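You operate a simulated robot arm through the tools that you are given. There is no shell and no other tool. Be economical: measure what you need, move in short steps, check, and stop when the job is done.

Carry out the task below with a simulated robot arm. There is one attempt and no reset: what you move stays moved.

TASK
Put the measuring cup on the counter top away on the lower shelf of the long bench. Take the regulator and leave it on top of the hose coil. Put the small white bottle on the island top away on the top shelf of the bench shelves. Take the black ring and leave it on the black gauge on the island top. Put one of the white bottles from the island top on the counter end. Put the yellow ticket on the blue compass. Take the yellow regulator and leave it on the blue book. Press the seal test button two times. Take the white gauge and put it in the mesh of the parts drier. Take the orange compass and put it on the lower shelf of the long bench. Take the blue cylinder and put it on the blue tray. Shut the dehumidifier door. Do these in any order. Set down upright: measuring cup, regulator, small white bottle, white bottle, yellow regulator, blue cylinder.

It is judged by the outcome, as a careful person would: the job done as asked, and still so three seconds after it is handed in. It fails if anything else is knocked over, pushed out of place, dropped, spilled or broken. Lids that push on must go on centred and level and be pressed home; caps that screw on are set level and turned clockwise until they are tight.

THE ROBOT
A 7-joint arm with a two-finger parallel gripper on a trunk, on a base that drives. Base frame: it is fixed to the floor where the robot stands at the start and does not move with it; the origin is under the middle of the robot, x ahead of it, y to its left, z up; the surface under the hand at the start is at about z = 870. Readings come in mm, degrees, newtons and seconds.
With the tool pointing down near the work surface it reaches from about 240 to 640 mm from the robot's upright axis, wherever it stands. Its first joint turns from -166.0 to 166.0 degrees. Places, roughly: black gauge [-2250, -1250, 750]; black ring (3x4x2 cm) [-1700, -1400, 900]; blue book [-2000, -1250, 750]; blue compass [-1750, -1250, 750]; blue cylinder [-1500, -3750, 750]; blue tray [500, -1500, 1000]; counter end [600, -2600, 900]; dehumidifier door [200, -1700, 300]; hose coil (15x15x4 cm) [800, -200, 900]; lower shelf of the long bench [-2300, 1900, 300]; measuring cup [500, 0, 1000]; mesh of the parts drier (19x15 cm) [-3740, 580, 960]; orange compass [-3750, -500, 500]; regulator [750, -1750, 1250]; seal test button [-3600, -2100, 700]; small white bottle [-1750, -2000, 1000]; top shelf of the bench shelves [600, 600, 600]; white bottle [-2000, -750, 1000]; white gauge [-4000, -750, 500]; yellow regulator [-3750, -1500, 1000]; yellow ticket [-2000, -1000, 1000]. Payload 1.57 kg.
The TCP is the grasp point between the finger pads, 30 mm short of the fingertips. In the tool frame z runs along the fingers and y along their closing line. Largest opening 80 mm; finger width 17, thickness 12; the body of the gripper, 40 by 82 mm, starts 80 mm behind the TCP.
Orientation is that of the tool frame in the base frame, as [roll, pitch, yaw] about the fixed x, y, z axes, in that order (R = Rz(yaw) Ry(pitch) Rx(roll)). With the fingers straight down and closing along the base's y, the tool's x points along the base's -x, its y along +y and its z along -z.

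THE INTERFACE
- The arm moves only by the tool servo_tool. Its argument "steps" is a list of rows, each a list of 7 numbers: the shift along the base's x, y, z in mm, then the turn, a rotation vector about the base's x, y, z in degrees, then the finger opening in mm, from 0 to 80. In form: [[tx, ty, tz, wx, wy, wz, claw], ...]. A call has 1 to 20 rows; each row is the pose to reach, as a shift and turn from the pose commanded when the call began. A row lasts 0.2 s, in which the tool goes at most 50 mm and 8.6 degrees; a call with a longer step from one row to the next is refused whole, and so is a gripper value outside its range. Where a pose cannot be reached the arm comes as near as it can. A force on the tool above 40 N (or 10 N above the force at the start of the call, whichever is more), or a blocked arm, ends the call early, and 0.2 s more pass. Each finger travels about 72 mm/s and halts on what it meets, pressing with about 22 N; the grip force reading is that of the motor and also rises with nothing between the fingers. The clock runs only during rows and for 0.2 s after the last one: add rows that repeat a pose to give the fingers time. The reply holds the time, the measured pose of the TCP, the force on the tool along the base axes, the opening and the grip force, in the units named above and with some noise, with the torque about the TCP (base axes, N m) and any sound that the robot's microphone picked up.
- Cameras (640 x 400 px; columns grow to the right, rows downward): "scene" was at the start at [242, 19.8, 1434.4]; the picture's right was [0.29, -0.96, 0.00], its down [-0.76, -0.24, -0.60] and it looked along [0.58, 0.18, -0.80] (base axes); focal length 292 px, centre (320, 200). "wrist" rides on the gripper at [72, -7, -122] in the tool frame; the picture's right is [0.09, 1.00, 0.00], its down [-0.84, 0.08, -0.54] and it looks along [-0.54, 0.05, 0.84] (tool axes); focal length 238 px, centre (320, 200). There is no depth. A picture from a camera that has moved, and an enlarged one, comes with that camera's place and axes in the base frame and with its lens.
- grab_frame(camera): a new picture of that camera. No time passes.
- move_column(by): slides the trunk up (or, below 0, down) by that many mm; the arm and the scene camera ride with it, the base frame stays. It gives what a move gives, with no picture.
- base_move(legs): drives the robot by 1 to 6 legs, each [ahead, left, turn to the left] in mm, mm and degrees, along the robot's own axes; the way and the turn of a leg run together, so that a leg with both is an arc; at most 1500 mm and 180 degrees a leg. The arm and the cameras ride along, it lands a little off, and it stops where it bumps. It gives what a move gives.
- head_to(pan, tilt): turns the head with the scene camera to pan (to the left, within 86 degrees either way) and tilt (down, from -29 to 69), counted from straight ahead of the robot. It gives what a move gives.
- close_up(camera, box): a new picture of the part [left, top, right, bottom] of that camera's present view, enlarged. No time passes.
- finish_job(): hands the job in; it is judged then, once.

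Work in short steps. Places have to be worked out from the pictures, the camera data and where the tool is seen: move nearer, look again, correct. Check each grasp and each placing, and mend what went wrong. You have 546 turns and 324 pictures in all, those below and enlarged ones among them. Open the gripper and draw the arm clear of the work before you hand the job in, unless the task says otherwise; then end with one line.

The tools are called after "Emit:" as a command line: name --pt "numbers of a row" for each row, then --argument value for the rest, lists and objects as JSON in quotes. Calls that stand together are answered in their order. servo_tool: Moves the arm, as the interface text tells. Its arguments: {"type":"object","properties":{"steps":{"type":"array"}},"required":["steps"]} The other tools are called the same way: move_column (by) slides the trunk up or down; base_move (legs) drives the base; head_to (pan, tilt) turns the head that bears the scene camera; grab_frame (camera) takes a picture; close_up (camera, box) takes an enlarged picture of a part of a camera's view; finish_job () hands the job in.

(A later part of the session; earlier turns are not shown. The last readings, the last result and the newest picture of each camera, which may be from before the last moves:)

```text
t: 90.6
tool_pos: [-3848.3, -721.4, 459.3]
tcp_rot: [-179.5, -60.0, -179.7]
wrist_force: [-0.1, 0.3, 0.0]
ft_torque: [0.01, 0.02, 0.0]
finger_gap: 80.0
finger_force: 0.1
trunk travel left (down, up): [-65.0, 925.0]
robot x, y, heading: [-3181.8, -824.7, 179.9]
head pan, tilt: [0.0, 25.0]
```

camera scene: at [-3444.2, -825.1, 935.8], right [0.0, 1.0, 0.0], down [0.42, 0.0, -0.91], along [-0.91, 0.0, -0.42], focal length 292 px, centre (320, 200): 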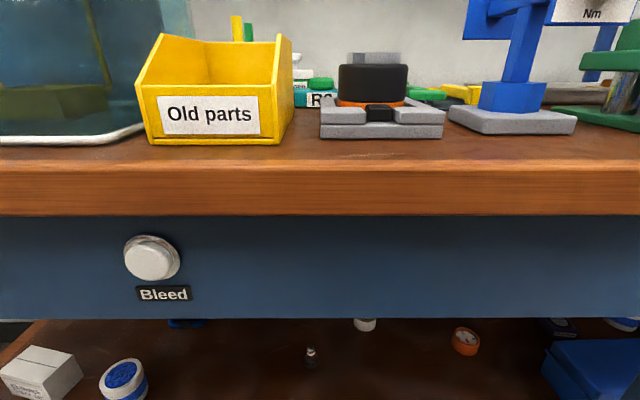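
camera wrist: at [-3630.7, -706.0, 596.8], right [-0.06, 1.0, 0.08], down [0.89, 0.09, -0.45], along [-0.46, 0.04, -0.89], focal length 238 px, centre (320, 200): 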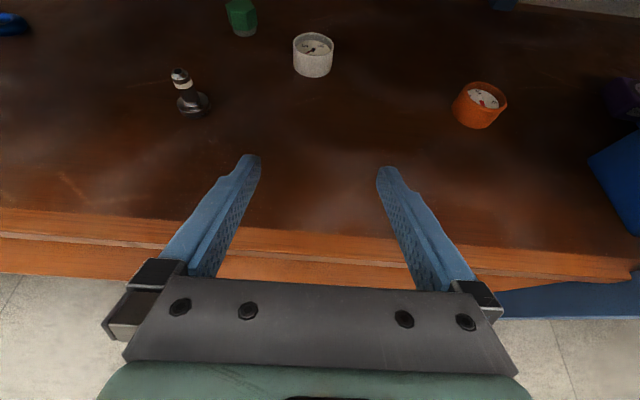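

Reachable so far at 667 mm. One look before the final approach.

Emit:
grab_frame --camera "wrist"

```text
288 pictures are left
camera wrist: at [-3779.4, -726.8, 582.0], right [-0.06, 1.0, 0.08], down [0.89, 0.09, -0.45], along [-0.46, 0.04, -0.89], focal length 238 px, centre (320, 200)
```

wrist: 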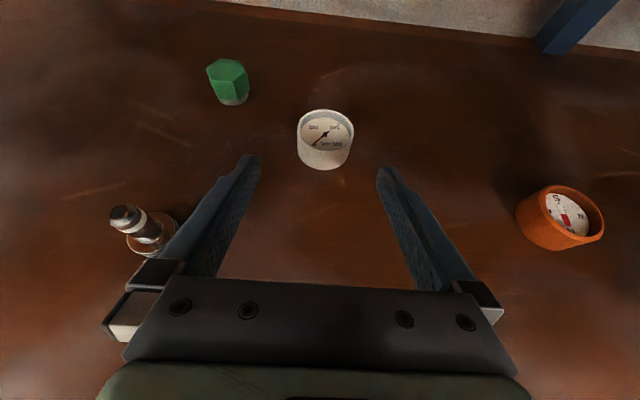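

Emit:
servo_tool --pt "-25 3 -12 0 0 0 80" --pt "-50 4 -24 0 0 0 80" --pt "-70 4 -31 0 0 0 80" --pt "-70 4 -31 0 0 0 80"

Emit:
grab_frame --camera "wrist"

```text
t: 91.6
tool_pos: [-3920.2, -716.8, 426.2]
tcp_rot: [-179.4, -60.1, -179.7]
wrist_force: [0.9, -0.6, 0.0]
ft_torque: [-0.01, 0.0, -0.02]
finger_gap: 80.1
finger_force: 0.0
trunk travel left (down, up): [-65.0, 925.0]
robot x, y, heading: [-3182.6, -824.8, 179.7]
head pan, tilt: [0.0, 25.0]
```

```text
287 pictures are left
camera wrist: at [-3849.8, -721.9, 549.5], right [-0.06, 1.0, 0.07], down [0.89, 0.09, -0.45], along [-0.46, 0.04, -0.89], focal length 238 px, centre (320, 200)
```

wrist: 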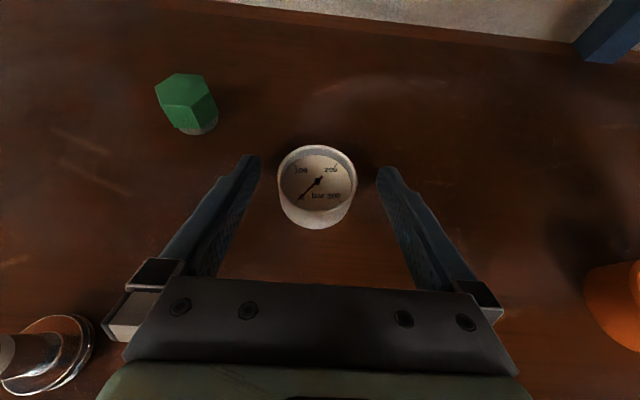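

The gauge is between the finger ends. Closing.

Emit:
servo_tool --pt "0 0 0 0 0 0 60" --pt "0 0 0 0 0 0 40" --pt "0 0 0 0 0 0 25" --pt "0 0 0 0 0 0 25" --pt "0 0 0 0 0 0 25"

Emit:
servo_tool --pt "0 0 20 0 0 0 25" --pt "20 0 40 0 0 0 25" --pt "60 0 55 0 0 0 25" --pt "100 0 70 0 0 0 25" --pt "140 0 80 0 0 0 25" --pt "180 0 80 0 0 0 25" --pt "220 0 80 0 0 0 25" --pt "220 0 80 0 0 0 25"

Emit:
grab_frame --camera "wrist"

```text
t: 92.8
tool_pos: [-3918.9, -716.4, 427.4]
tcp_rot: [-179.5, -60.0, -179.7]
wrist_force: [-0.9, 0.3, 0.1]
ft_torque: [0.03, 0.05, -0.02]
finger_gap: 48.4
finger_force: 21.8
trunk travel left (down, up): [-65.0, 925.0]
robot x, y, heading: [-3180.9, -827.6, 179.6]
head pan, tilt: [0.0, 25.0]
```

```text
t: 94.6
tool_pos: [-3699.3, -716.7, 508.1]
tcp_rot: [-179.4, -59.9, -179.8]
wrist_force: [-0.6, 0.6, -0.8]
ft_torque: [-0.01, -0.01, -0.02]
finger_gap: 48.9
finger_force: 22.0
trunk travel left (down, up): [-65.0, 925.0]
robot x, y, heading: [-3180.7, -820.6, 179.5]
head pan, tilt: [0.0, 25.0]
```

```text
286 pictures are left
camera wrist: at [-3630.6, -721.3, 630.9], right [-0.06, 1.0, 0.07], down [0.89, 0.09, -0.45], along [-0.46, 0.04, -0.89], focal length 238 px, centre (320, 200)
```

wrist: 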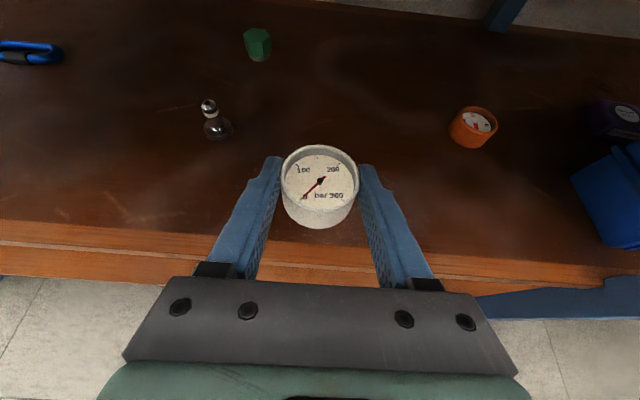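

Gauge secured and level. I back out, sidestep right to the drier and raise the trunk.

Emit:
base_move --legs '[[-250, 0, 0], [0, -1300, 0]]'

Emit:
move_column --by 400

Emit:
move_column --by 180

Emit:
head_to --pan -10 --tilt 35

Emit:
grab_frame --camera "scene"

```text
t: 102.5
tool_pos: [-3451.5, 578.3, 507.4]
tcp_rot: [-179.5, -60.0, -179.8]
wrist_force: [-0.2, -0.1, -1.3]
ft_torque: [0.01, -0.01, 0.01]
finger_gap: 48.4
finger_force: 22.1
trunk travel left (down, up): [-65.0, 925.0]
robot x, y, heading: [-2937.1, 468.4, 179.4]
head pan, tilt: [0.0, 25.0]
```

```text
t: 106.4
tool_pos: [-3449.8, 577.7, 908.1]
tcp_rot: [-179.4, -60.0, -179.8]
wrist_force: [-1.0, 0.0, -0.7]
ft_torque: [0.02, 0.03, 0.0]
finger_gap: 48.6
finger_force: 21.2
trunk travel left (down, up): [-465.0, 525.0]
robot x, y, heading: [-2937.0, 472.0, 179.6]
head pan, tilt: [0.0, 25.0]
```

```text
t: 108.4
tool_pos: [-3450.3, 577.8, 1088.7]
tcp_rot: [-179.4, -60.0, -179.8]
wrist_force: [-0.3, 0.3, -1.1]
ft_torque: [-0.01, -0.01, 0.03]
finger_gap: 48.4
finger_force: 21.8
trunk travel left (down, up): [-645.0, 345.0]
robot x, y, heading: [-2930.9, 469.2, 179.8]
head pan, tilt: [0.0, 25.0]
```

```text
t: 109.1
tool_pos: [-3450.5, 577.5, 1088.5]
tcp_rot: [-179.4, -60.0, -179.8]
wrist_force: [-0.8, 0.1, -1.0]
ft_torque: [0.02, 0.01, 0.01]
finger_gap: 48.5
finger_force: 21.8
trunk travel left (down, up): [-645.0, 345.0]
robot x, y, heading: [-2935.1, 469.0, 179.7]
head pan, tilt: [-10.0, 35.0]
```

```text
285 pictures are left
camera scene: at [-3189.6, 484.4, 1430.1], right [0.18, 0.98, 0.0], down [0.56, -0.1, -0.82], along [-0.81, 0.15, -0.57], focal length 292 px, centre (320, 200)
```

scene: 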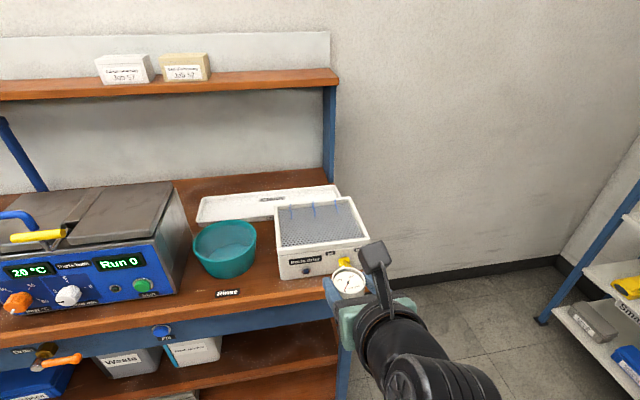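

The mesh centre is about (-3757, 584, 960). Drive ahead 270 with the gauge well above, ease the tilt to 45°, and look from the wrist.

Emit:
base_move --legs '[[230, 0, 0]]'

Emit:
servo_tool --pt "0 0 0 0 -7.5 0 25" --pt "0 0 0 0 -15 0 25" --pt "0 0 0 0 -15 0 25"

Emit:
grab_frame --camera "wrist"

```text
t: 110.8
tool_pos: [-3684.3, 581.5, 1087.2]
tcp_rot: [-179.5, -60.0, 180.0]
wrist_force: [-0.3, -0.2, -0.7]
ft_torque: [-0.01, -0.01, 0.0]
finger_gap: 48.4
finger_force: 21.9
trunk travel left (down, up): [-645.0, 345.0]
robot x, y, heading: [-3166.8, 473.9, 179.4]
head pan, tilt: [-10.0, 35.0]
```

```text
t: 111.6
tool_pos: [-3681.9, 583.0, 1087.6]
tcp_rot: [-179.5, -44.9, -179.9]
wrist_force: [0.3, 0.1, -1.1]
ft_torque: [0.03, 0.0, -0.01]
finger_gap: 48.6
finger_force: 22.0
trunk travel left (down, up): [-645.0, 345.0]
robot x, y, heading: [-3169.6, 474.1, 179.4]
head pan, tilt: [-10.0, 35.0]
```

```text
284 pictures are left
camera wrist: at [-3648.3, 577.1, 1224.6], right [-0.07, 1.0, 0.06], down [0.97, 0.08, -0.21], along [-0.21, 0.04, -0.98], focal length 238 px, centre (320, 200)
```

wrist: 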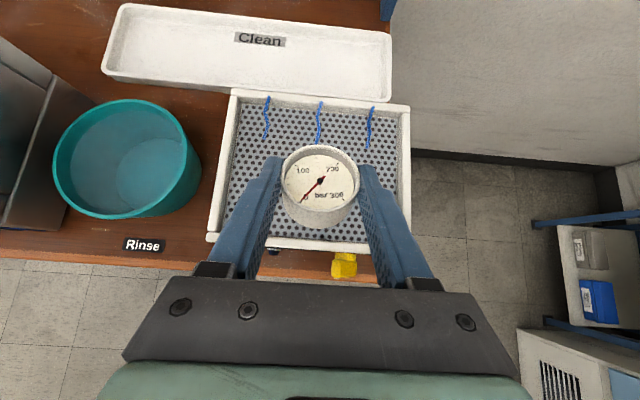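

I restore the 60° tilt (gauge level) while moving above the mesh centre, then look.

Emit:
servo_tool --pt "-15 -1 -20 0 7.5 0 25" --pt "-43 -2 -45 0 15 0 25" --pt "-43 -2 -65 0 15 0 25" --pt "-43 -2 -65 0 15 0 25"

Emit:
grab_frame --camera "wrist"

Emit:
close_up --camera "scene" --box '[230, 160, 470, 310]'

```text
t: 112.6
tool_pos: [-3727.3, 580.6, 1024.5]
tcp_rot: [-179.4, -60.0, 179.9]
wrist_force: [0.8, 0.7, -0.3]
ft_torque: [-0.03, -0.01, -0.02]
finger_gap: 48.5
finger_force: 21.9
trunk travel left (down, up): [-645.0, 345.0]
robot x, y, heading: [-3173.0, 470.8, 179.3]
head pan, tilt: [-10.0, 35.0]
```

```text
283 pictures are left
camera wrist: at [-3657.8, 575.7, 1146.2], right [-0.05, 1.0, 0.07], down [0.89, 0.08, -0.45], along [-0.46, 0.04, -0.89], focal length 238 px, centre (320, 200)
```

wrist: 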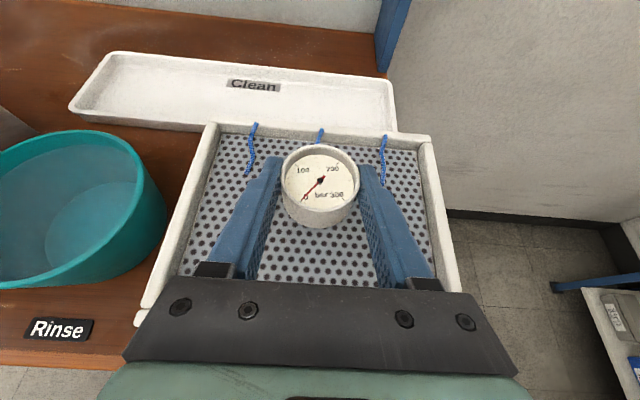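

```text
2.67 times, centred on (350, 235) of scene
camera zoom: at [-3422.8, 487.2, 1430.0], right [0.18, 0.98, 0.0], down [0.56, -0.1, -0.82], along [-0.81, 0.15, -0.57], focal length 778 px, centre (240, 107)
```

zoom: 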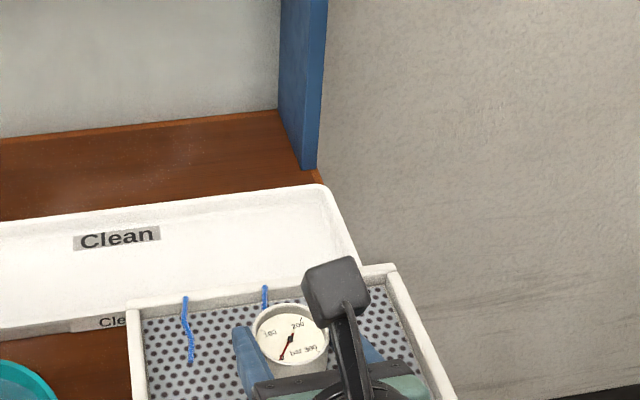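

Good position; I descend, with the gauge 8 mm nearer to clear the blue hook.

Emit:
servo_tool --pt "8 0 -12 0 0 0 25" --pt "8 0 -24 0 0 0 25" --pt "8 0 -32 0 0 0 25" --pt "8 0 -36 0 0 0 25" --pt "8 0 -40 0 0 0 25" --pt "8 0 -40 0 0 0 25"

```text
t: 114.0
tool_pos: [-3718.0, 579.0, 989.3]
tcp_rot: [-179.8, -60.8, -179.7]
wrist_force: [-2.1, 3.4, 21.2]
ft_torque: [0.5, 0.45, 0.16]
finger_gap: 48.3
finger_force: 22.0
trunk travel left (down, up): [-645.0, 345.0]
robot x, y, heading: [-3167.0, 470.9, 179.5]
head pan, tilt: [-10.0, 35.0]
```

Touched down at z 989 (21 N). Ease up 4 mm, open, retreat up and back.

Emit:
servo_tool --pt "0 0 4 0 0 0 40" --pt "0 0 4 0 0 0 60" --pt "0 0 4 0 0 0 80" --pt "0 0 4 0 0 0 80"

Emit:
servo_tool --pt "25 0 20 0 0 0 80" --pt "55 0 45 0 0 0 80" --pt "90 0 75 0 0 0 80" --pt "120 0 100 0 0 0 80" --pt "120 0 100 0 0 0 80"

Emit:
grab_frame --camera "wrist"

```text
t: 115.0
tool_pos: [-3718.1, 579.5, 989.4]
tcp_rot: [-179.6, -60.1, -179.8]
wrist_force: [2.2, -10.5, 14.2]
ft_torque: [0.29, 0.27, 0.17]
finger_gap: 70.6
finger_force: 0.1
trunk travel left (down, up): [-645.0, 345.0]
robot x, y, heading: [-3168.4, 472.4, 179.5]
head pan, tilt: [-10.0, 35.0]
```

```text
t: 116.2
tool_pos: [-3607.0, 584.7, 1083.6]
tcp_rot: [-179.4, -59.9, -180.0]
wrist_force: [0.6, -0.1, -0.5]
ft_torque: [-0.03, 0.02, 0.01]
finger_gap: 80.1
finger_force: 0.0
out of reach, approached as far as the arm can: row 4, 5
trunk travel left (down, up): [-645.0, 345.0]
robot x, y, heading: [-3167.5, 469.2, 179.6]
head pan, tilt: [-10.0, 35.0]
```

```text
281 pictures are left
camera wrist: at [-3536.9, 579.7, 1205.7], right [-0.06, 1.0, 0.07], down [0.89, 0.08, -0.45], along [-0.46, 0.04, -0.89], focal length 238 px, centre (320, 200)
```

wrist: 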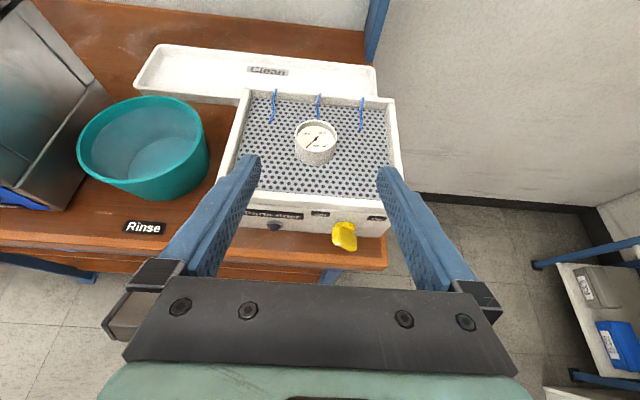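

The gauge sits flat on the mesh. Next the orange compass: back off, sidestep left 1105, lower the trunk.

Emit:
base_move --legs '[[-240, 0, 0], [0, 1105, 0.5]]'

Emit:
move_column --by -400

Emit:
move_column --by -180

Emit:
base_move --legs '[[210, 0, 0]]'

Emit:
grab_frame --camera "wrist"

```text
t: 123.3
tool_pos: [-3362.4, -540.3, 1084.0]
tcp_rot: [-179.3, -60.1, -178.1]
wrist_force: [-0.2, -1.0, 0.2]
ft_torque: [-0.01, -0.01, 0.0]
finger_gap: 80.2
finger_force: 0.0
trunk travel left (down, up): [-645.0, 345.0]
robot x, y, heading: [-2922.8, -642.1, -178.6]
head pan, tilt: [-10.0, 35.0]
```

```text
t: 127.1
tool_pos: [-3361.2, -540.1, 682.9]
tcp_rot: [-179.3, -60.0, -178.2]
wrist_force: [0.2, 0.5, 0.5]
ft_torque: [0.01, 0.02, -0.06]
finger_gap: 80.0
finger_force: 0.0
trunk travel left (down, up): [-245.0, 745.0]
robot x, y, heading: [-2917.4, -640.1, -178.6]
head pan, tilt: [-10.0, 35.0]
```

```text
t: 129.1
tool_pos: [-3361.3, -540.5, 503.5]
tcp_rot: [-179.3, -60.0, -178.4]
wrist_force: [-1.0, -0.4, 0.2]
ft_torque: [-0.04, 0.02, 0.04]
finger_gap: 80.0
finger_force: 0.0
trunk travel left (down, up): [-65.0, 925.0]
robot x, y, heading: [-2918.0, -643.2, -178.8]
head pan, tilt: [-10.0, 35.0]
```

```text
t: 130.8
tool_pos: [-3571.0, -543.8, 504.0]
tcp_rot: [-179.3, -60.0, -178.4]
wrist_force: [0.6, 0.2, 0.4]
ft_torque: [-0.03, 0.01, -0.01]
finger_gap: 79.7
finger_force: 0.1
trunk travel left (down, up): [-65.0, 925.0]
robot x, y, heading: [-3124.1, -648.1, -178.8]
head pan, tilt: [-10.0, 35.0]
```

```text
280 pictures are left
camera wrist: at [-3500.7, -546.9, 625.6], right [-0.08, 0.99, 0.07], down [0.88, 0.11, -0.45], along [-0.46, 0.03, -0.89], focal length 238 px, centre (320, 200)
```

wrist: 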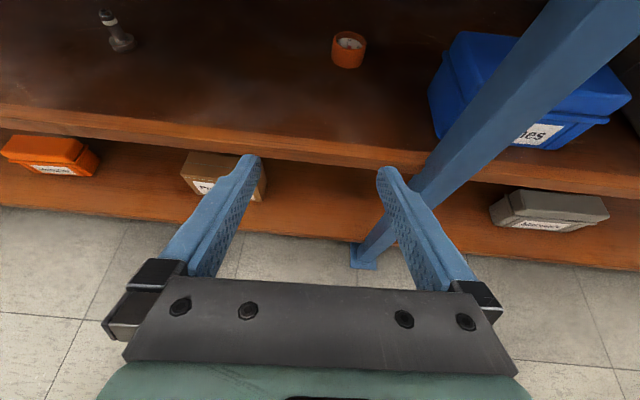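

Compass at ≈(-3868,-515). I advance to just in front of it, keeping clear of the leg at y≈-405.

Emit:
servo_tool --pt "-45 6 -5 0 0 0 80" --pt "-90 12 -10 0 0 0 80" --pt "-135 20 -18 0 0 0 80" --pt "-180 28 -28 0 0 0 80" --pt "-215 28 -38 0 0 0 80" --pt "-215 28 -38 0 0 0 80"

Emit:
grab_frame --camera "wrist"

```text
t: 132.2
tool_pos: [-3785.4, -516.7, 466.2]
tcp_rot: [-179.4, -60.0, -178.4]
wrist_force: [0.0, -0.1, 0.2]
ft_torque: [0.01, 0.03, -0.01]
finger_gap: 79.8
finger_force: 0.0
trunk travel left (down, up): [-65.0, 925.0]
robot x, y, heading: [-3128.7, -642.1, -178.6]
head pan, tilt: [-10.0, 35.0]
```

```text
279 pictures are left
camera wrist: at [-3716.9, -519.5, 588.3], right [-0.08, 0.99, 0.07], down [0.88, 0.11, -0.45], along [-0.46, 0.03, -0.89], focal length 238 px, centre (320, 200)
```

wrist: 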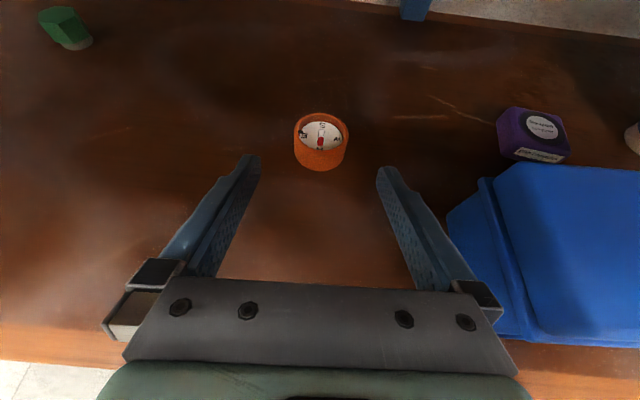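

Compass is centred; blue box edge at y≈-440 is near, so I narrow to 66 mm and go in.

Emit:
servo_tool --pt "0 0 0 0 0 0 66" --pt "-25 0 -13 0 0 0 66" --pt "-50 1 -26 0 0 0 66" --pt "-75 1 -39 0 0 0 66" --pt "-75 1 -39 0 0 0 66"

Emit:
servo_tool --pt "0 0 0 0 0 0 50" --pt "0 0 0 0 0 0 35" --pt "0 0 0 0 0 0 25" --pt "0 0 0 0 0 0 25" --pt "0 0 0 0 0 0 25"

Emit:
grab_frame --camera "wrist"

```text
t: 133.3
tool_pos: [-3861.0, -515.3, 424.1]
tcp_rot: [-179.5, -60.0, -178.5]
wrist_force: [-0.1, -0.2, -1.3]
ft_torque: [-0.01, 0.02, -0.01]
finger_gap: 65.9
finger_force: 0.1
trunk travel left (down, up): [-65.0, 925.0]
robot x, y, heading: [-3125.4, -643.1, -178.9]
head pan, tilt: [-10.0, 35.0]
```

```text
t: 134.6
tool_pos: [-3860.6, -514.4, 424.9]
tcp_rot: [-179.5, -60.0, -178.5]
wrist_force: [0.0, -0.2, 0.6]
ft_torque: [0.07, -0.03, 0.02]
finger_gap: 48.9
finger_force: 21.9
trunk travel left (down, up): [-65.0, 925.0]
robot x, y, heading: [-3125.1, -646.2, -178.8]
head pan, tilt: [-10.0, 35.0]
```

```text
278 pictures are left
camera wrist: at [-3791.3, -518.0, 547.7], right [-0.08, 0.99, 0.07], down [0.88, 0.11, -0.45], along [-0.46, 0.03, -0.89], focal length 238 px, centre (320, 200)
```

wrist: 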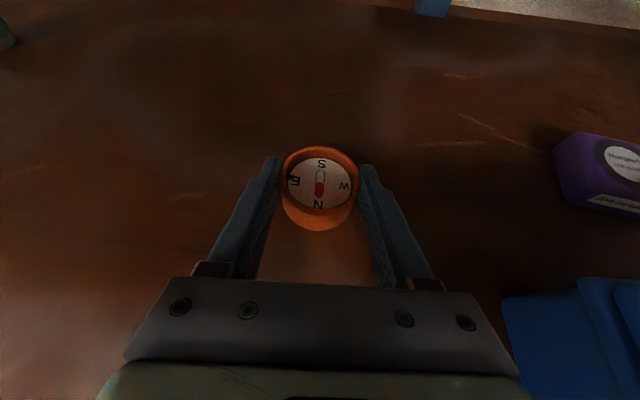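

Gripped. Lift and withdraw, then back away with the base.

Emit:
servo_tool --pt "0 0 20 0 0 0 25" --pt "20 0 40 0 0 0 25" --pt "60 0 50 0 0 0 25" --pt "105 -5 60 0 0 0 25" --pt "150 -10 70 0 0 0 25" --pt "195 -15 80 0 0 0 25" --pt "240 -20 85 0 0 0 25" --pt "280 -25 85 0 0 0 25" --pt "280 -25 85 0 0 0 25"

Emit:
base_move --legs '[[-200, 0, 0]]'

Emit:
grab_frame --camera "wrist"

```text
t: 136.6
tool_pos: [-3579.9, -542.7, 511.7]
tcp_rot: [-179.3, -60.0, -178.6]
wrist_force: [0.2, -0.4, -0.4]
ft_torque: [0.01, -0.01, -0.01]
finger_gap: 48.5
finger_force: 21.4
trunk travel left (down, up): [-65.0, 925.0]
robot x, y, heading: [-3124.4, -646.8, -179.2]
head pan, tilt: [-10.0, 35.0]
```

```text
t: 138.1
tool_pos: [-3386.9, -539.4, 512.0]
tcp_rot: [-179.2, -60.0, -178.3]
wrist_force: [-1.1, 0.4, -0.8]
ft_torque: [0.0, -0.01, 0.05]
finger_gap: 48.8
finger_force: 22.3
trunk travel left (down, up): [-65.0, 925.0]
robot x, y, heading: [-2936.1, -638.7, -178.9]
head pan, tilt: [-10.0, 35.0]
```

```text
277 pictures are left
camera wrist: at [-3316.1, -541.9, 634.3], right [-0.09, 0.99, 0.07], down [0.88, 0.11, -0.45], along [-0.46, 0.03, -0.89], focal length 238 px, centre (320, 200)
```

wrist: 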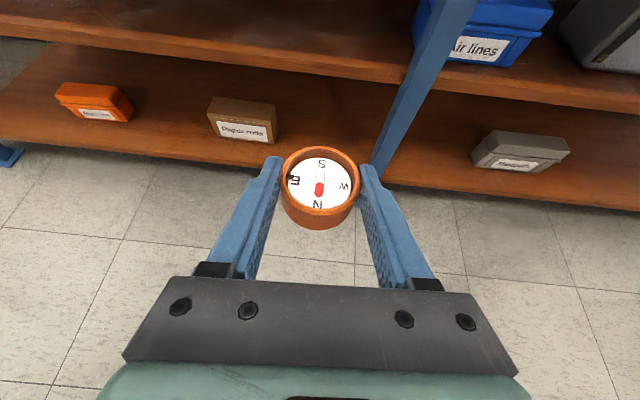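

Compass secure. Drive to the long bench: turn right to face +y, ahead, then sidestep right so the tool is near x≈-1955.

Emit:
base_move --legs '[[0, 0, -91.1], [800, 0, 0], [800, 0, 0], [0, -880, 0]]'

Emit:
grab_frame --camera "wrist"

```text
t: 154.3
tool_pos: [-1956.0, 1399.6, 511.8]
tcp_rot: [-179.3, -60.0, 90.8]
wrist_force: [0.1, -0.2, -1.7]
ft_torque: [0.0, -0.01, 0.0]
finger_gap: 49.0
finger_force: 21.7
trunk travel left (down, up): [-65.0, 925.0]
robot x, y, heading: [-2065.6, 949.5, 90.2]
head pan, tilt: [-10.0, 35.0]
```

```text
276 pictures are left
camera wrist: at [-1960.2, 1329.9, 634.3], right [0.99, 0.07, 0.07], down [0.1, -0.89, -0.45], along [0.03, 0.46, -0.89], focal length 238 px, centre (320, 200)
```

wrist: 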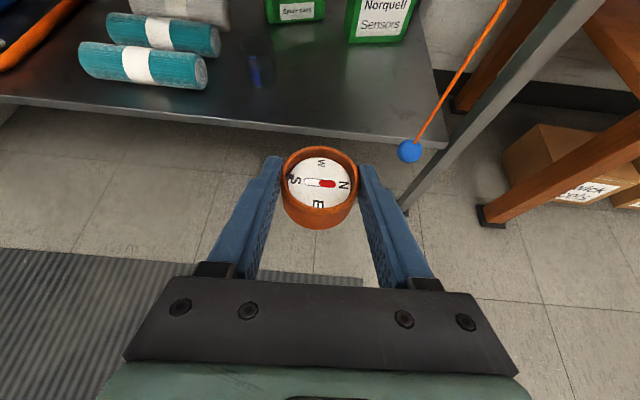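

Cup and ball are visible; spot at x≈-1956 is free. Lower the trunk, drive ahead 170, and extend in.

Emit:
move_column --by -60

Emit:
base_move --legs '[[170, 0, 0]]'

Emit:
servo_tool --pt "0 40 -10 0 0 0 25" --pt "0 80 -20 0 0 0 25" --pt "0 120 -35 0 0 0 25" --pt "0 155 -50 0 0 0 25" --pt "0 155 -50 0 0 0 25"

Emit:
grab_frame --camera "wrist"

```text
t: 155.3
tool_pos: [-1956.7, 1399.5, 452.8]
tcp_rot: [-179.2, -60.0, 90.8]
wrist_force: [-0.8, -0.1, -0.3]
ft_torque: [-0.01, 0.04, 0.0]
finger_gap: 48.5
finger_force: 21.8
trunk travel left (down, up): [-5.0, 985.0]
robot x, y, heading: [-2063.4, 947.7, 90.5]
head pan, tilt: [-10.0, 35.0]
```

```text
t: 156.8
tool_pos: [-1955.6, 1568.6, 452.1]
tcp_rot: [-179.2, -59.9, 90.6]
wrist_force: [-0.2, 0.0, -1.0]
ft_torque: [-0.03, 0.0, 0.03]
finger_gap: 48.7
finger_force: 22.3
trunk travel left (down, up): [-5.0, 985.0]
robot x, y, heading: [-2066.9, 1114.6, 90.2]
head pan, tilt: [-10.0, 35.0]
```

```text
t: 158.0
tool_pos: [-1956.2, 1722.5, 401.6]
tcp_rot: [-179.3, -60.0, 90.8]
wrist_force: [1.2, -0.2, 0.3]
ft_torque: [-0.05, 0.02, 0.01]
finger_gap: 48.7
finger_force: 22.1
trunk travel left (down, up): [-5.0, 985.0]
robot x, y, heading: [-2068.5, 1119.6, 90.1]
head pan, tilt: [-10.0, 35.0]
```

```text
275 pictures are left
camera wrist: at [-1960.9, 1653.7, 524.0], right [0.99, 0.07, 0.07], down [0.1, -0.89, -0.45], along [0.04, 0.46, -0.89], focal length 238 px, centre (320, 200)
```

wrist: 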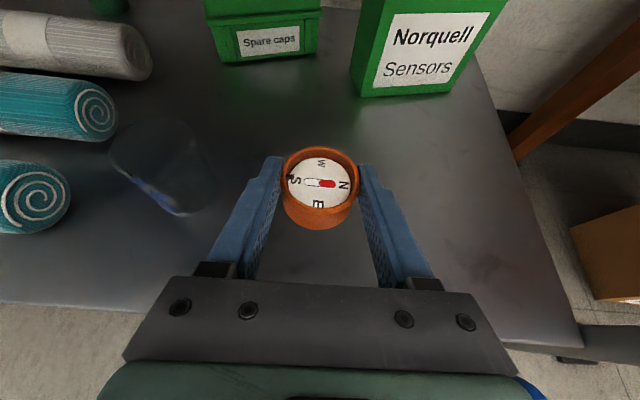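

Descend until contact.

Emit:
servo_tool --pt "0 0 -30 0 0 0 25" --pt "0 0 -60 0 0 0 25" --pt "0 0 -72 0 0 0 25" --pt "0 0 -78 0 0 0 25" --pt "0 0 -84 0 0 0 25" --pt "0 0 -90 0 0 0 25" --pt "0 0 -94 0 0 0 25"

```text
t: 159.6
tool_pos: [-1956.1, 1726.1, 320.9]
tcp_rot: [-179.9, -61.8, 91.0]
wrist_force: [0.2, 0.4, 8.2]
ft_torque: [0.22, -0.27, -0.02]
finger_gap: 48.5
finger_force: 21.7
trunk travel left (down, up): [-5.0, 985.0]
robot x, y, heading: [-2066.7, 1114.3, 90.2]
head pan, tilt: [-10.0, 35.0]
stopped in row 7: the force on the tool passed its limit at 41 N (the readings are from after the stop); the commanded pose is now the measured one
```

On the shelf. Ease up 2 mm, open, and withdraw.

Emit:
servo_tool --pt "0 0 2 0 0 0 40" --pt "0 0 3 0 0 0 60" --pt "0 0 3 0 0 0 70" --pt "0 0 3 0 0 0 70"

Emit:
servo_tool --pt "0 -20 20 0 0 0 70" --pt "0 -50 45 0 0 0 70" --pt "0 -90 70 0 0 0 70" --pt "0 -130 95 0 0 0 70" --pt "0 -170 110 0 0 0 70" --pt "0 -170 110 0 0 0 70"

Emit:
grab_frame --camera "wrist"

```text
t: 160.6
tool_pos: [-1955.3, 1725.2, 322.6]
tcp_rot: [-179.9, -61.4, 91.0]
wrist_force: [-4.2, -1.0, 5.4]
ft_torque: [0.12, -0.11, 0.08]
finger_gap: 66.1
finger_force: 0.1
trunk travel left (down, up): [-5.0, 985.0]
robot x, y, heading: [-2066.4, 1119.6, 90.4]
head pan, tilt: [-10.0, 35.0]
```

```text
t: 162.0
tool_pos: [-1953.3, 1554.5, 433.1]
tcp_rot: [-179.7, -61.4, 91.0]
wrist_force: [0.3, -0.1, -0.6]
ft_torque: [0.01, 0.0, -0.01]
finger_gap: 69.7
finger_force: 0.1
trunk travel left (down, up): [-5.0, 985.0]
robot x, y, heading: [-2063.6, 1115.0, 90.1]
head pan, tilt: [-10.0, 35.0]
```

```text
274 pictures are left
camera wrist: at [-1959.5, 1482.4, 553.1], right [0.99, 0.07, 0.08], down [0.09, -0.88, -0.47], along [0.04, 0.48, -0.88], focal length 238 px, centre (320, 200)
```

wrist: 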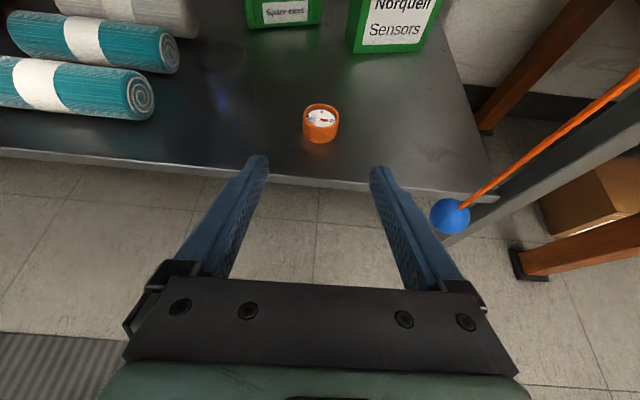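

Both shelf items are in. Now head for the yellow regulator (-3750,-1500) and the seal test button: back off, raise the trunk, drive down the aisle.

Emit:
base_move --legs '[[-350, 0, 0], [0, 0, 90], [900, 0, 0], [0, 1000, 0], [0, 1100, 0]]'

Emit:
move_column --by 400

Emit:
move_column --by 280

Emit:
head_to --pan 20 --tilt 30

Emit:
grab_frame --camera "scene"

```text
t: 182.4
tool_pos: [-3316.0, -1222.1, 432.9]
tcp_rot: [-179.8, -61.4, -177.1]
wrist_force: [-0.3, 0.9, 0.1]
ft_torque: [-0.01, 0.04, -0.02]
finger_gap: 69.8
finger_force: 0.0
trunk travel left (down, up): [-5.0, 985.0]
robot x, y, heading: [-2872.8, -1317.0, -177.6]
head pan, tilt: [-10.0, 35.0]
```

```text
t: 186.2
tool_pos: [-3316.0, -1221.9, 833.2]
tcp_rot: [-179.9, -61.4, -177.1]
wrist_force: [-0.4, 0.3, -0.2]
ft_torque: [0.04, -0.03, 0.01]
finger_gap: 70.1
finger_force: 0.1
trunk travel left (down, up): [-405.0, 585.0]
robot x, y, heading: [-2875.4, -1317.1, -177.6]
head pan, tilt: [-10.0, 35.0]
```

```text
t: 189.0
tool_pos: [-3315.5, -1220.5, 1112.8]
tcp_rot: [-179.8, -61.4, -177.0]
wrist_force: [0.2, -0.2, -0.1]
ft_torque: [0.0, -0.04, -0.01]
finger_gap: 69.8
finger_force: 0.0
trunk travel left (down, up): [-685.0, 305.0]
robot x, y, heading: [-2873.9, -1318.0, -177.6]
head pan, tilt: [-10.0, 35.0]
```

```text
t: 190.0
tool_pos: [-3315.7, -1222.9, 1113.7]
tcp_rot: [-179.8, -61.4, -177.0]
wrist_force: [-1.3, 0.0, 0.3]
ft_torque: [0.02, 0.01, 0.02]
finger_gap: 69.8
finger_force: 0.0
trunk travel left (down, up): [-685.0, 305.0]
robot x, y, heading: [-2877.4, -1317.8, -177.7]
head pan, tilt: [20.0, 30.0]
```

```text
273 pictures are left
camera scene: at [-3126.2, -1360.8, 1477.8], right [-0.38, 0.93, 0.0], down [0.46, 0.19, -0.87], along [-0.8, -0.33, -0.5], focal length 292 px, centre (320, 200)
```

scene: 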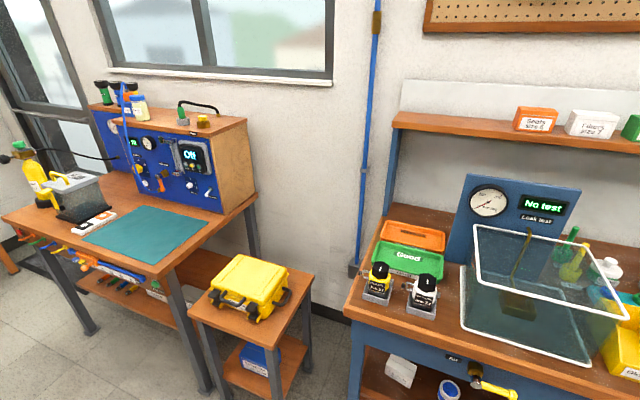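

Emit:
close_up --camera "scene" --box '[340, 210, 500, 310]'

Emit:
close_up --camera "scene" --box '[0, 90, 280, 270]'

```text
4.00 times, centred on (420, 260) of scene
camera zoom: at [-3126.2, -1360.8, 1477.8], right [-0.38, 0.93, 0.0], down [0.46, 0.19, -0.87], along [-0.8, -0.33, -0.5], focal length 1167 px, centre (-80, -40)
```

zoom: 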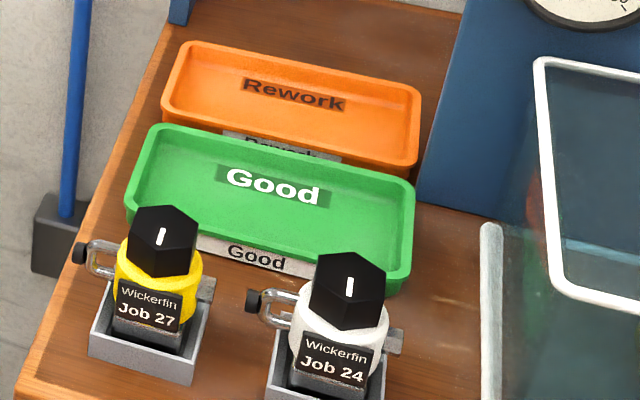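

```text
2.22 times, centred on (140, 180) of scene
camera zoom: at [-3126.2, -1360.8, 1477.8], right [-0.38, 0.93, 0.0], down [0.46, 0.19, -0.87], along [-0.8, -0.33, -0.5], focal length 648 px, centre (720, 244)
```

zoom: 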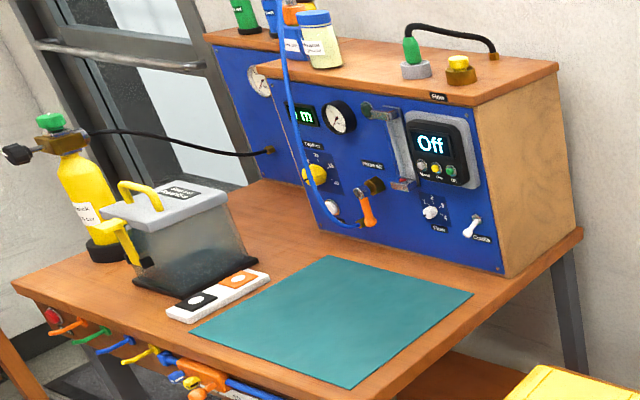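

The yellow regulator (Job 27) stands in a grey holder at ≈(-3670,-1424), knob top z≈980, yoke along y. I straighten the tool to vertical, then rotate it 90° so it closes along x.

Emit:
servo_tool --pt "0 0 0 0 -8 0 80" --pt "0 0 5 0 -16 0 80" --pt "0 0 10 0 -24 0 80" --pt "0 0 15 0 -32 0 80" --pt "0 0 20 0 -40 0 80" --pt "0 0 25 0 -48 0 80" --pt "0 0 30 0 -56 0 80" --pt "0 0 30 0 -61.4 0 80" --pt "0 0 30 0 -61.4 0 80"

Emit:
servo_tool --pt "0 0 0 0 0 8.5 80" --pt "0 0 0 0 0 17 80" --pt "0 0 0 0 0 25.5 80" --pt "0 0 0 0 0 34 80" --pt "0 0 0 0 0 42.5 80" --pt "0 0 0 0 0 51 80" --pt "0 0 0 0 0 59.5 80" --pt "0 0 0 0 0 68 80" --pt "0 0 0 0 0 76.5 80" --pt "0 0 0 0 0 85 80" --pt "0 0 0 0 0 90 80" --pt "0 0 0 0 0 90 80"

Emit:
base_move --legs '[[0, 110, -2.4], [260, 0, 0]]'

Emit:
grab_frame --camera "wrist"

Emit:
grab_frame --camera "scene"

```text
t: 192.0
tool_pos: [-3412.2, -1098.1, 1054.0]
tcp_rot: [-177.1, 0.1, -178.6]
wrist_force: [-0.3, -0.5, 0.4]
ft_torque: [0.0, -0.03, 0.01]
finger_gap: 80.2
finger_force: 0.2
out of reach, approached as far as the arm can: row 3, 4, 5, 6, 7, 8, 9
trunk travel left (down, up): [-685.0, 305.0]
robot x, y, heading: [-2872.6, -1319.6, -177.9]
head pan, tilt: [20.0, 30.0]
```

```text
t: 194.6
tool_pos: [-3416.4, -1095.7, 1057.2]
tcp_rot: [-177.1, 0.0, -88.4]
wrist_force: [0.3, 0.6, -0.1]
ft_torque: [0.01, 0.02, 0.02]
finger_gap: 80.2
finger_force: 0.0
trunk travel left (down, up): [-685.0, 305.0]
robot x, y, heading: [-2875.9, -1321.5, -177.6]
head pan, tilt: [20.0, 30.0]
```

```text
t: 197.1
tool_pos: [-3617.6, -1183.3, 1057.7]
tcp_rot: [-174.6, -0.6, -91.3]
wrist_force: [25.1, -5.2, 11.7]
ft_torque: [-0.21, -0.19, 0.37]
finger_gap: 56.5
finger_force: 0.0
trunk travel left (down, up): [-685.0, 305.0]
robot x, y, heading: [-3096.4, -1428.9, 179.7]
head pan, tilt: [20.0, 30.0]
stopped in leg 2: the force on the tool passed its limit at 48 N (the readings are from after the stop); the commanded pose is now the measured one
```

```text
270 pictures are left
camera wrist: at [-3624.8, -1253.1, 1179.0], right [-0.99, -0.07, -0.09], down [-0.11, 0.84, 0.52], along [0.04, 0.53, -0.85], focal length 238 px, centre (320, 200)
```

wrist: 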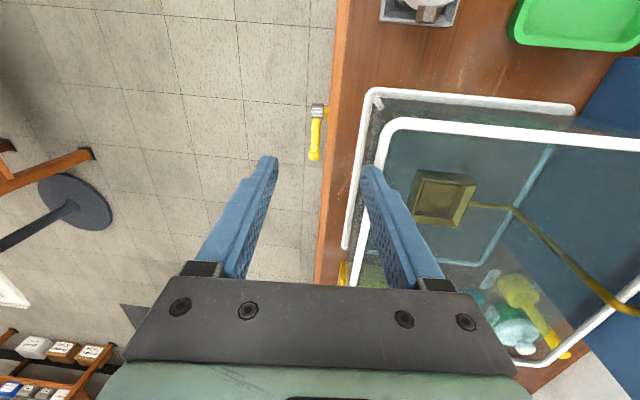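

```text
269 pictures are left
camera scene: at [-3348.4, -1461.2, 1479.0], right [-0.34, 0.94, 0.0], down [0.47, 0.17, -0.87], along [-0.82, -0.29, -0.5], focal length 292 px, centre (320, 200)
```

scene: 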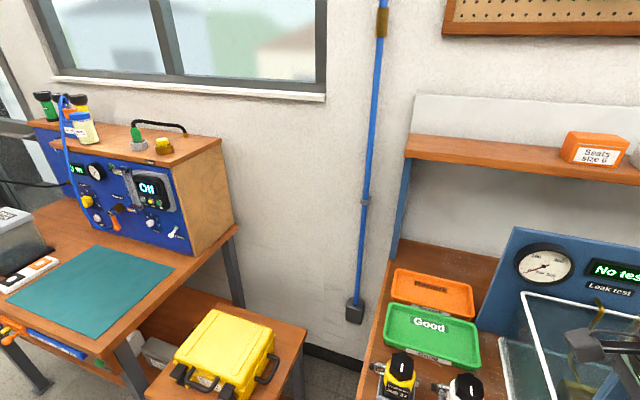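

The finger touched the leak-test tank. I back off at once and compare the tank's position with before.

Emit:
base_move --legs '[[-226, 0, 0]]'

Emit:
grab_frame --camera "scene"

```text
t: 198.8
tool_pos: [-3395.2, -1182.7, 1055.4]
tcp_rot: [-174.6, -0.6, -91.2]
wrist_force: [-0.7, 0.3, -0.6]
ft_torque: [0.01, 0.0, -0.02]
finger_gap: 80.3
finger_force: 0.0
trunk travel left (down, up): [-685.0, 305.0]
robot x, y, heading: [-2872.8, -1424.5, 179.6]
head pan, tilt: [20.0, 30.0]
```

```text
268 pictures are left
camera scene: at [-3126.4, -1459.9, 1477.9], right [-0.34, 0.94, 0.0], down [0.47, 0.17, -0.87], along [-0.82, -0.29, -0.5], focal length 292 px, centre (320, 200)
```

scene: 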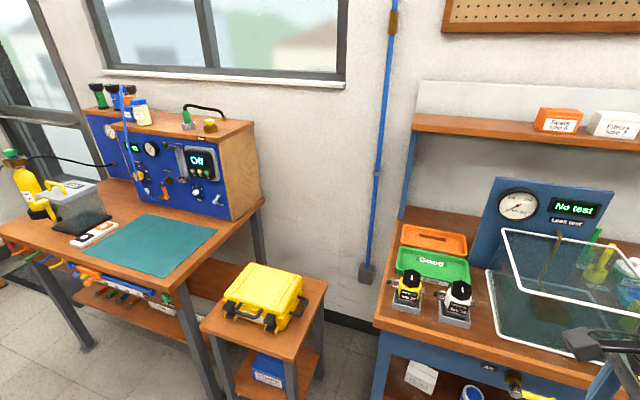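

The tank position is unchanged within measurement (≈(-3660,-1222) both times). I now swing the arm in front of the robot (free space), re-levelling the tool.

Emit:
servo_tool --pt "0 -45 0 0 2 0.5 80" --pt "0 -90 0 0 4 1 80" --pt "0 -135 0 0 5.4 1.2 80" --pt "0 -180 0 0 5.4 1.2 80" --pt "0 -225 0 0 5.4 1.2 80" --pt "0 -240 0 0 5.4 1.2 80" --pt "0 -240 0 0 5.4 1.2 80"

```text
t: 200.4
tool_pos: [-3394.2, -1423.5, 1054.1]
tcp_rot: [-180.0, -0.6, -90.0]
wrist_force: [-0.2, -0.3, 0.6]
ft_torque: [-0.03, 0.0, -0.02]
finger_gap: 80.1
finger_force: 0.0
trunk travel left (down, up): [-685.0, 305.0]
robot x, y, heading: [-2874.4, -1427.2, 179.6]
head pan, tilt: [20.0, 30.0]
```

Level and centred. Ahead 240 (tips at z≈1024, above the regulators), then look.

Emit:
base_move --legs '[[240, 0, 0]]'

Emit:
grab_frame --camera "wrist"

Emit:
close_up --camera "scene" --box '[340, 220, 640, 400]'

```text
t: 202.2
tool_pos: [-3637.2, -1421.4, 1053.7]
tcp_rot: [180.0, -0.6, -90.0]
wrist_force: [-0.2, -0.6, 0.0]
ft_torque: [0.03, -0.05, 0.0]
finger_gap: 79.9
finger_force: 0.0
trunk travel left (down, up): [-685.0, 305.0]
robot x, y, heading: [-3114.8, -1429.2, 179.8]
head pan, tilt: [20.0, 30.0]
```

```text
267 pictures are left
camera wrist: at [-3630.9, -1492.0, 1175.7], right [-1.0, -0.09, 0.0], down [-0.08, 0.84, 0.53], along [-0.05, 0.53, -0.85], focal length 238 px, centre (320, 200)
```

wrist: 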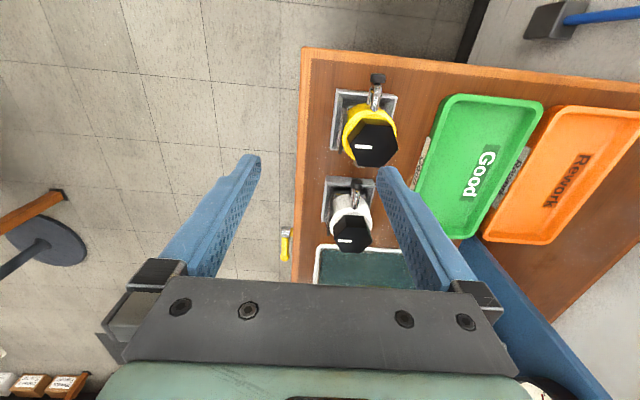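

```text
2.13 times, centred on (490, 310) of scene
camera zoom: at [-3368.6, -1458.9, 1477.7], right [-0.34, 0.94, 0.0], down [0.47, 0.17, -0.87], along [-0.81, -0.29, -0.5], focal length 623 px, centre (-43, -35)
```

zoom: 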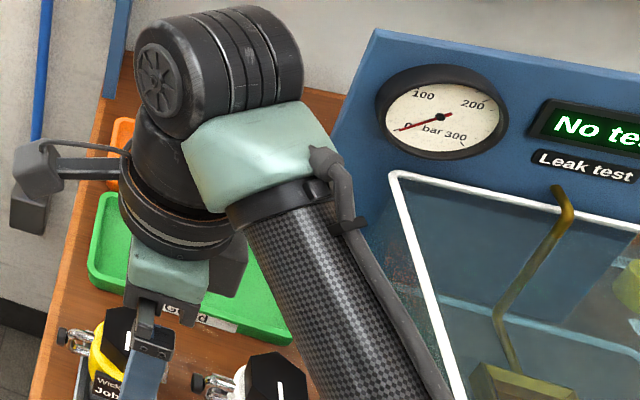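

Regulator axis ≈(-3681,-1430), knob top ≈985. I move over it and lower partway, then check.

Emit:
servo_tool --pt "-20 -4 0 0 0 0 80" --pt "-44 -9 0 0 0 0 80" --pt "-44 -9 -30 0 0 0 80" --pt "-44 -9 -55 0 0 0 80" --pt "-44 -9 -55 0 0 0 80"

Emit:
grab_frame --camera "wrist"

```text
t: 203.4
tool_pos: [-3680.8, -1429.4, 1000.8]
tcp_rot: [-179.9, -0.5, -90.1]
wrist_force: [-0.3, 0.0, -0.6]
ft_torque: [0.01, 0.01, -0.03]
finger_gap: 79.9
finger_force: 0.1
trunk travel left (down, up): [-685.0, 305.0]
robot x, y, heading: [-3114.1, -1425.3, 179.9]
head pan, tilt: [20.0, 30.0]
```

```text
265 pictures are left
camera wrist: at [-3675.4, -1500.1, 1121.5], right [-1.0, -0.09, 0.0], down [-0.08, 0.84, 0.53], along [-0.05, 0.53, -0.85], focal length 238 px, centre (320, 200)
```

wrist: 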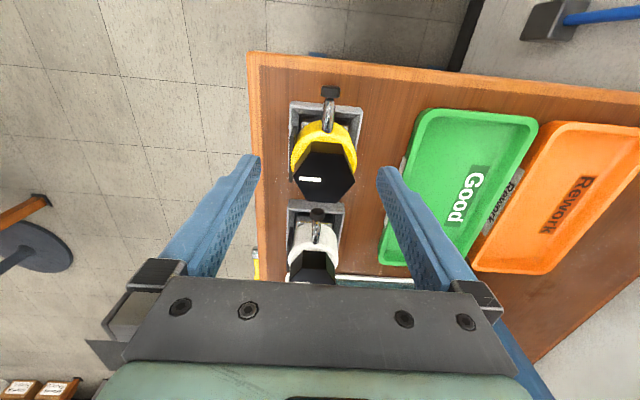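

Alignment good; lower to TCP z≈950 and close.

Emit:
servo_tool --pt "-1 0 -25 0 0 0 80" --pt "-1 0 -51 0 0 0 80" --pt "-1 0 -51 0 0 0 80"

Emit:
servo_tool --pt "0 0 0 0 0 0 65" --pt "0 0 0 0 0 0 50" --pt "0 0 0 0 0 0 35" --pt "0 0 0 0 0 0 25" --pt "0 0 0 0 0 0 25"

Emit:
grab_frame --camera "wrist"

```text
t: 204.2
tool_pos: [-3681.6, -1429.6, 947.8]
tcp_rot: [180.0, -0.6, -90.1]
wrist_force: [-0.5, -0.8, -0.7]
ft_torque: [0.02, -0.01, 0.01]
finger_gap: 80.4
finger_force: 0.0
trunk travel left (down, up): [-685.0, 305.0]
robot x, y, heading: [-3114.0, -1428.5, 179.9]
head pan, tilt: [20.0, 30.0]
```

```text
t: 205.4
tool_pos: [-3682.4, -1429.3, 949.6]
tcp_rot: [179.9, -0.6, -89.9]
wrist_force: [-6.3, 0.1, 2.2]
ft_torque: [0.01, 0.26, 0.0]
finger_gap: 53.1
finger_force: 22.0
trunk travel left (down, up): [-685.0, 305.0]
robot x, y, heading: [-3114.3, -1429.2, 179.9]
head pan, tilt: [20.0, 30.0]
```

```text
264 pictures are left
camera wrist: at [-3676.1, -1499.9, 1070.7], right [-1.0, -0.09, 0.0], down [-0.08, 0.84, 0.53], along [-0.05, 0.53, -0.85], focal length 238 px, centre (320, 200)
```

wrist: 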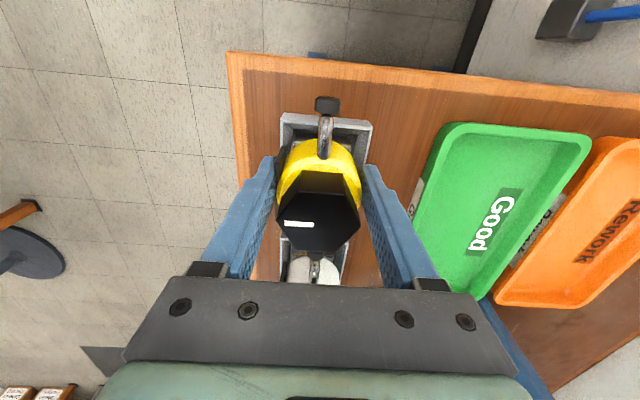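

Gripping the collar at 53 mm. Lift straight up 40 and look.

Emit:
servo_tool --pt "0 0 12 0 0 0 25" --pt "0 0 30 0 0 0 25" --pt "0 0 60 0 0 0 25" --pt "0 0 95 0 0 0 25" --pt "0 0 95 0 0 0 25"

Emit:
grab_frame --camera "wrist"

```text
t: 206.6
tool_pos: [-3682.6, -1429.4, 1043.4]
tcp_rot: [-179.9, -0.5, -89.9]
wrist_force: [-1.2, 0.3, -5.1]
ft_torque: [0.0, 0.01, 0.0]
finger_gap: 52.9
finger_force: 22.4
trunk travel left (down, up): [-685.0, 305.0]
robot x, y, heading: [-3117.2, -1426.1, 179.9]
head pan, tilt: [20.0, 30.0]
```

```text
263 pictures are left
camera wrist: at [-3676.3, -1499.9, 1164.8], right [-1.0, -0.09, 0.0], down [-0.08, 0.84, 0.53], along [-0.05, 0.53, -0.85], focal length 238 px, centre (320, 200)
```

wrist: 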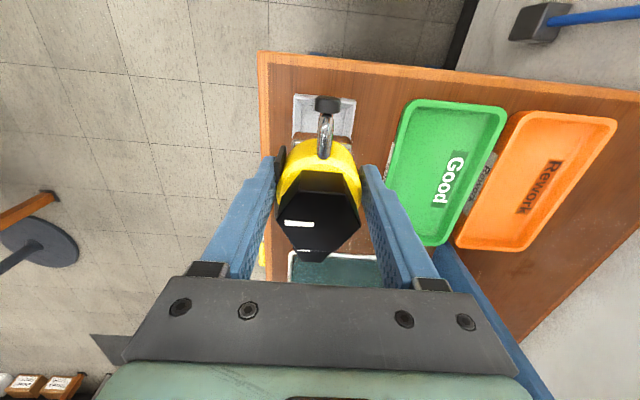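

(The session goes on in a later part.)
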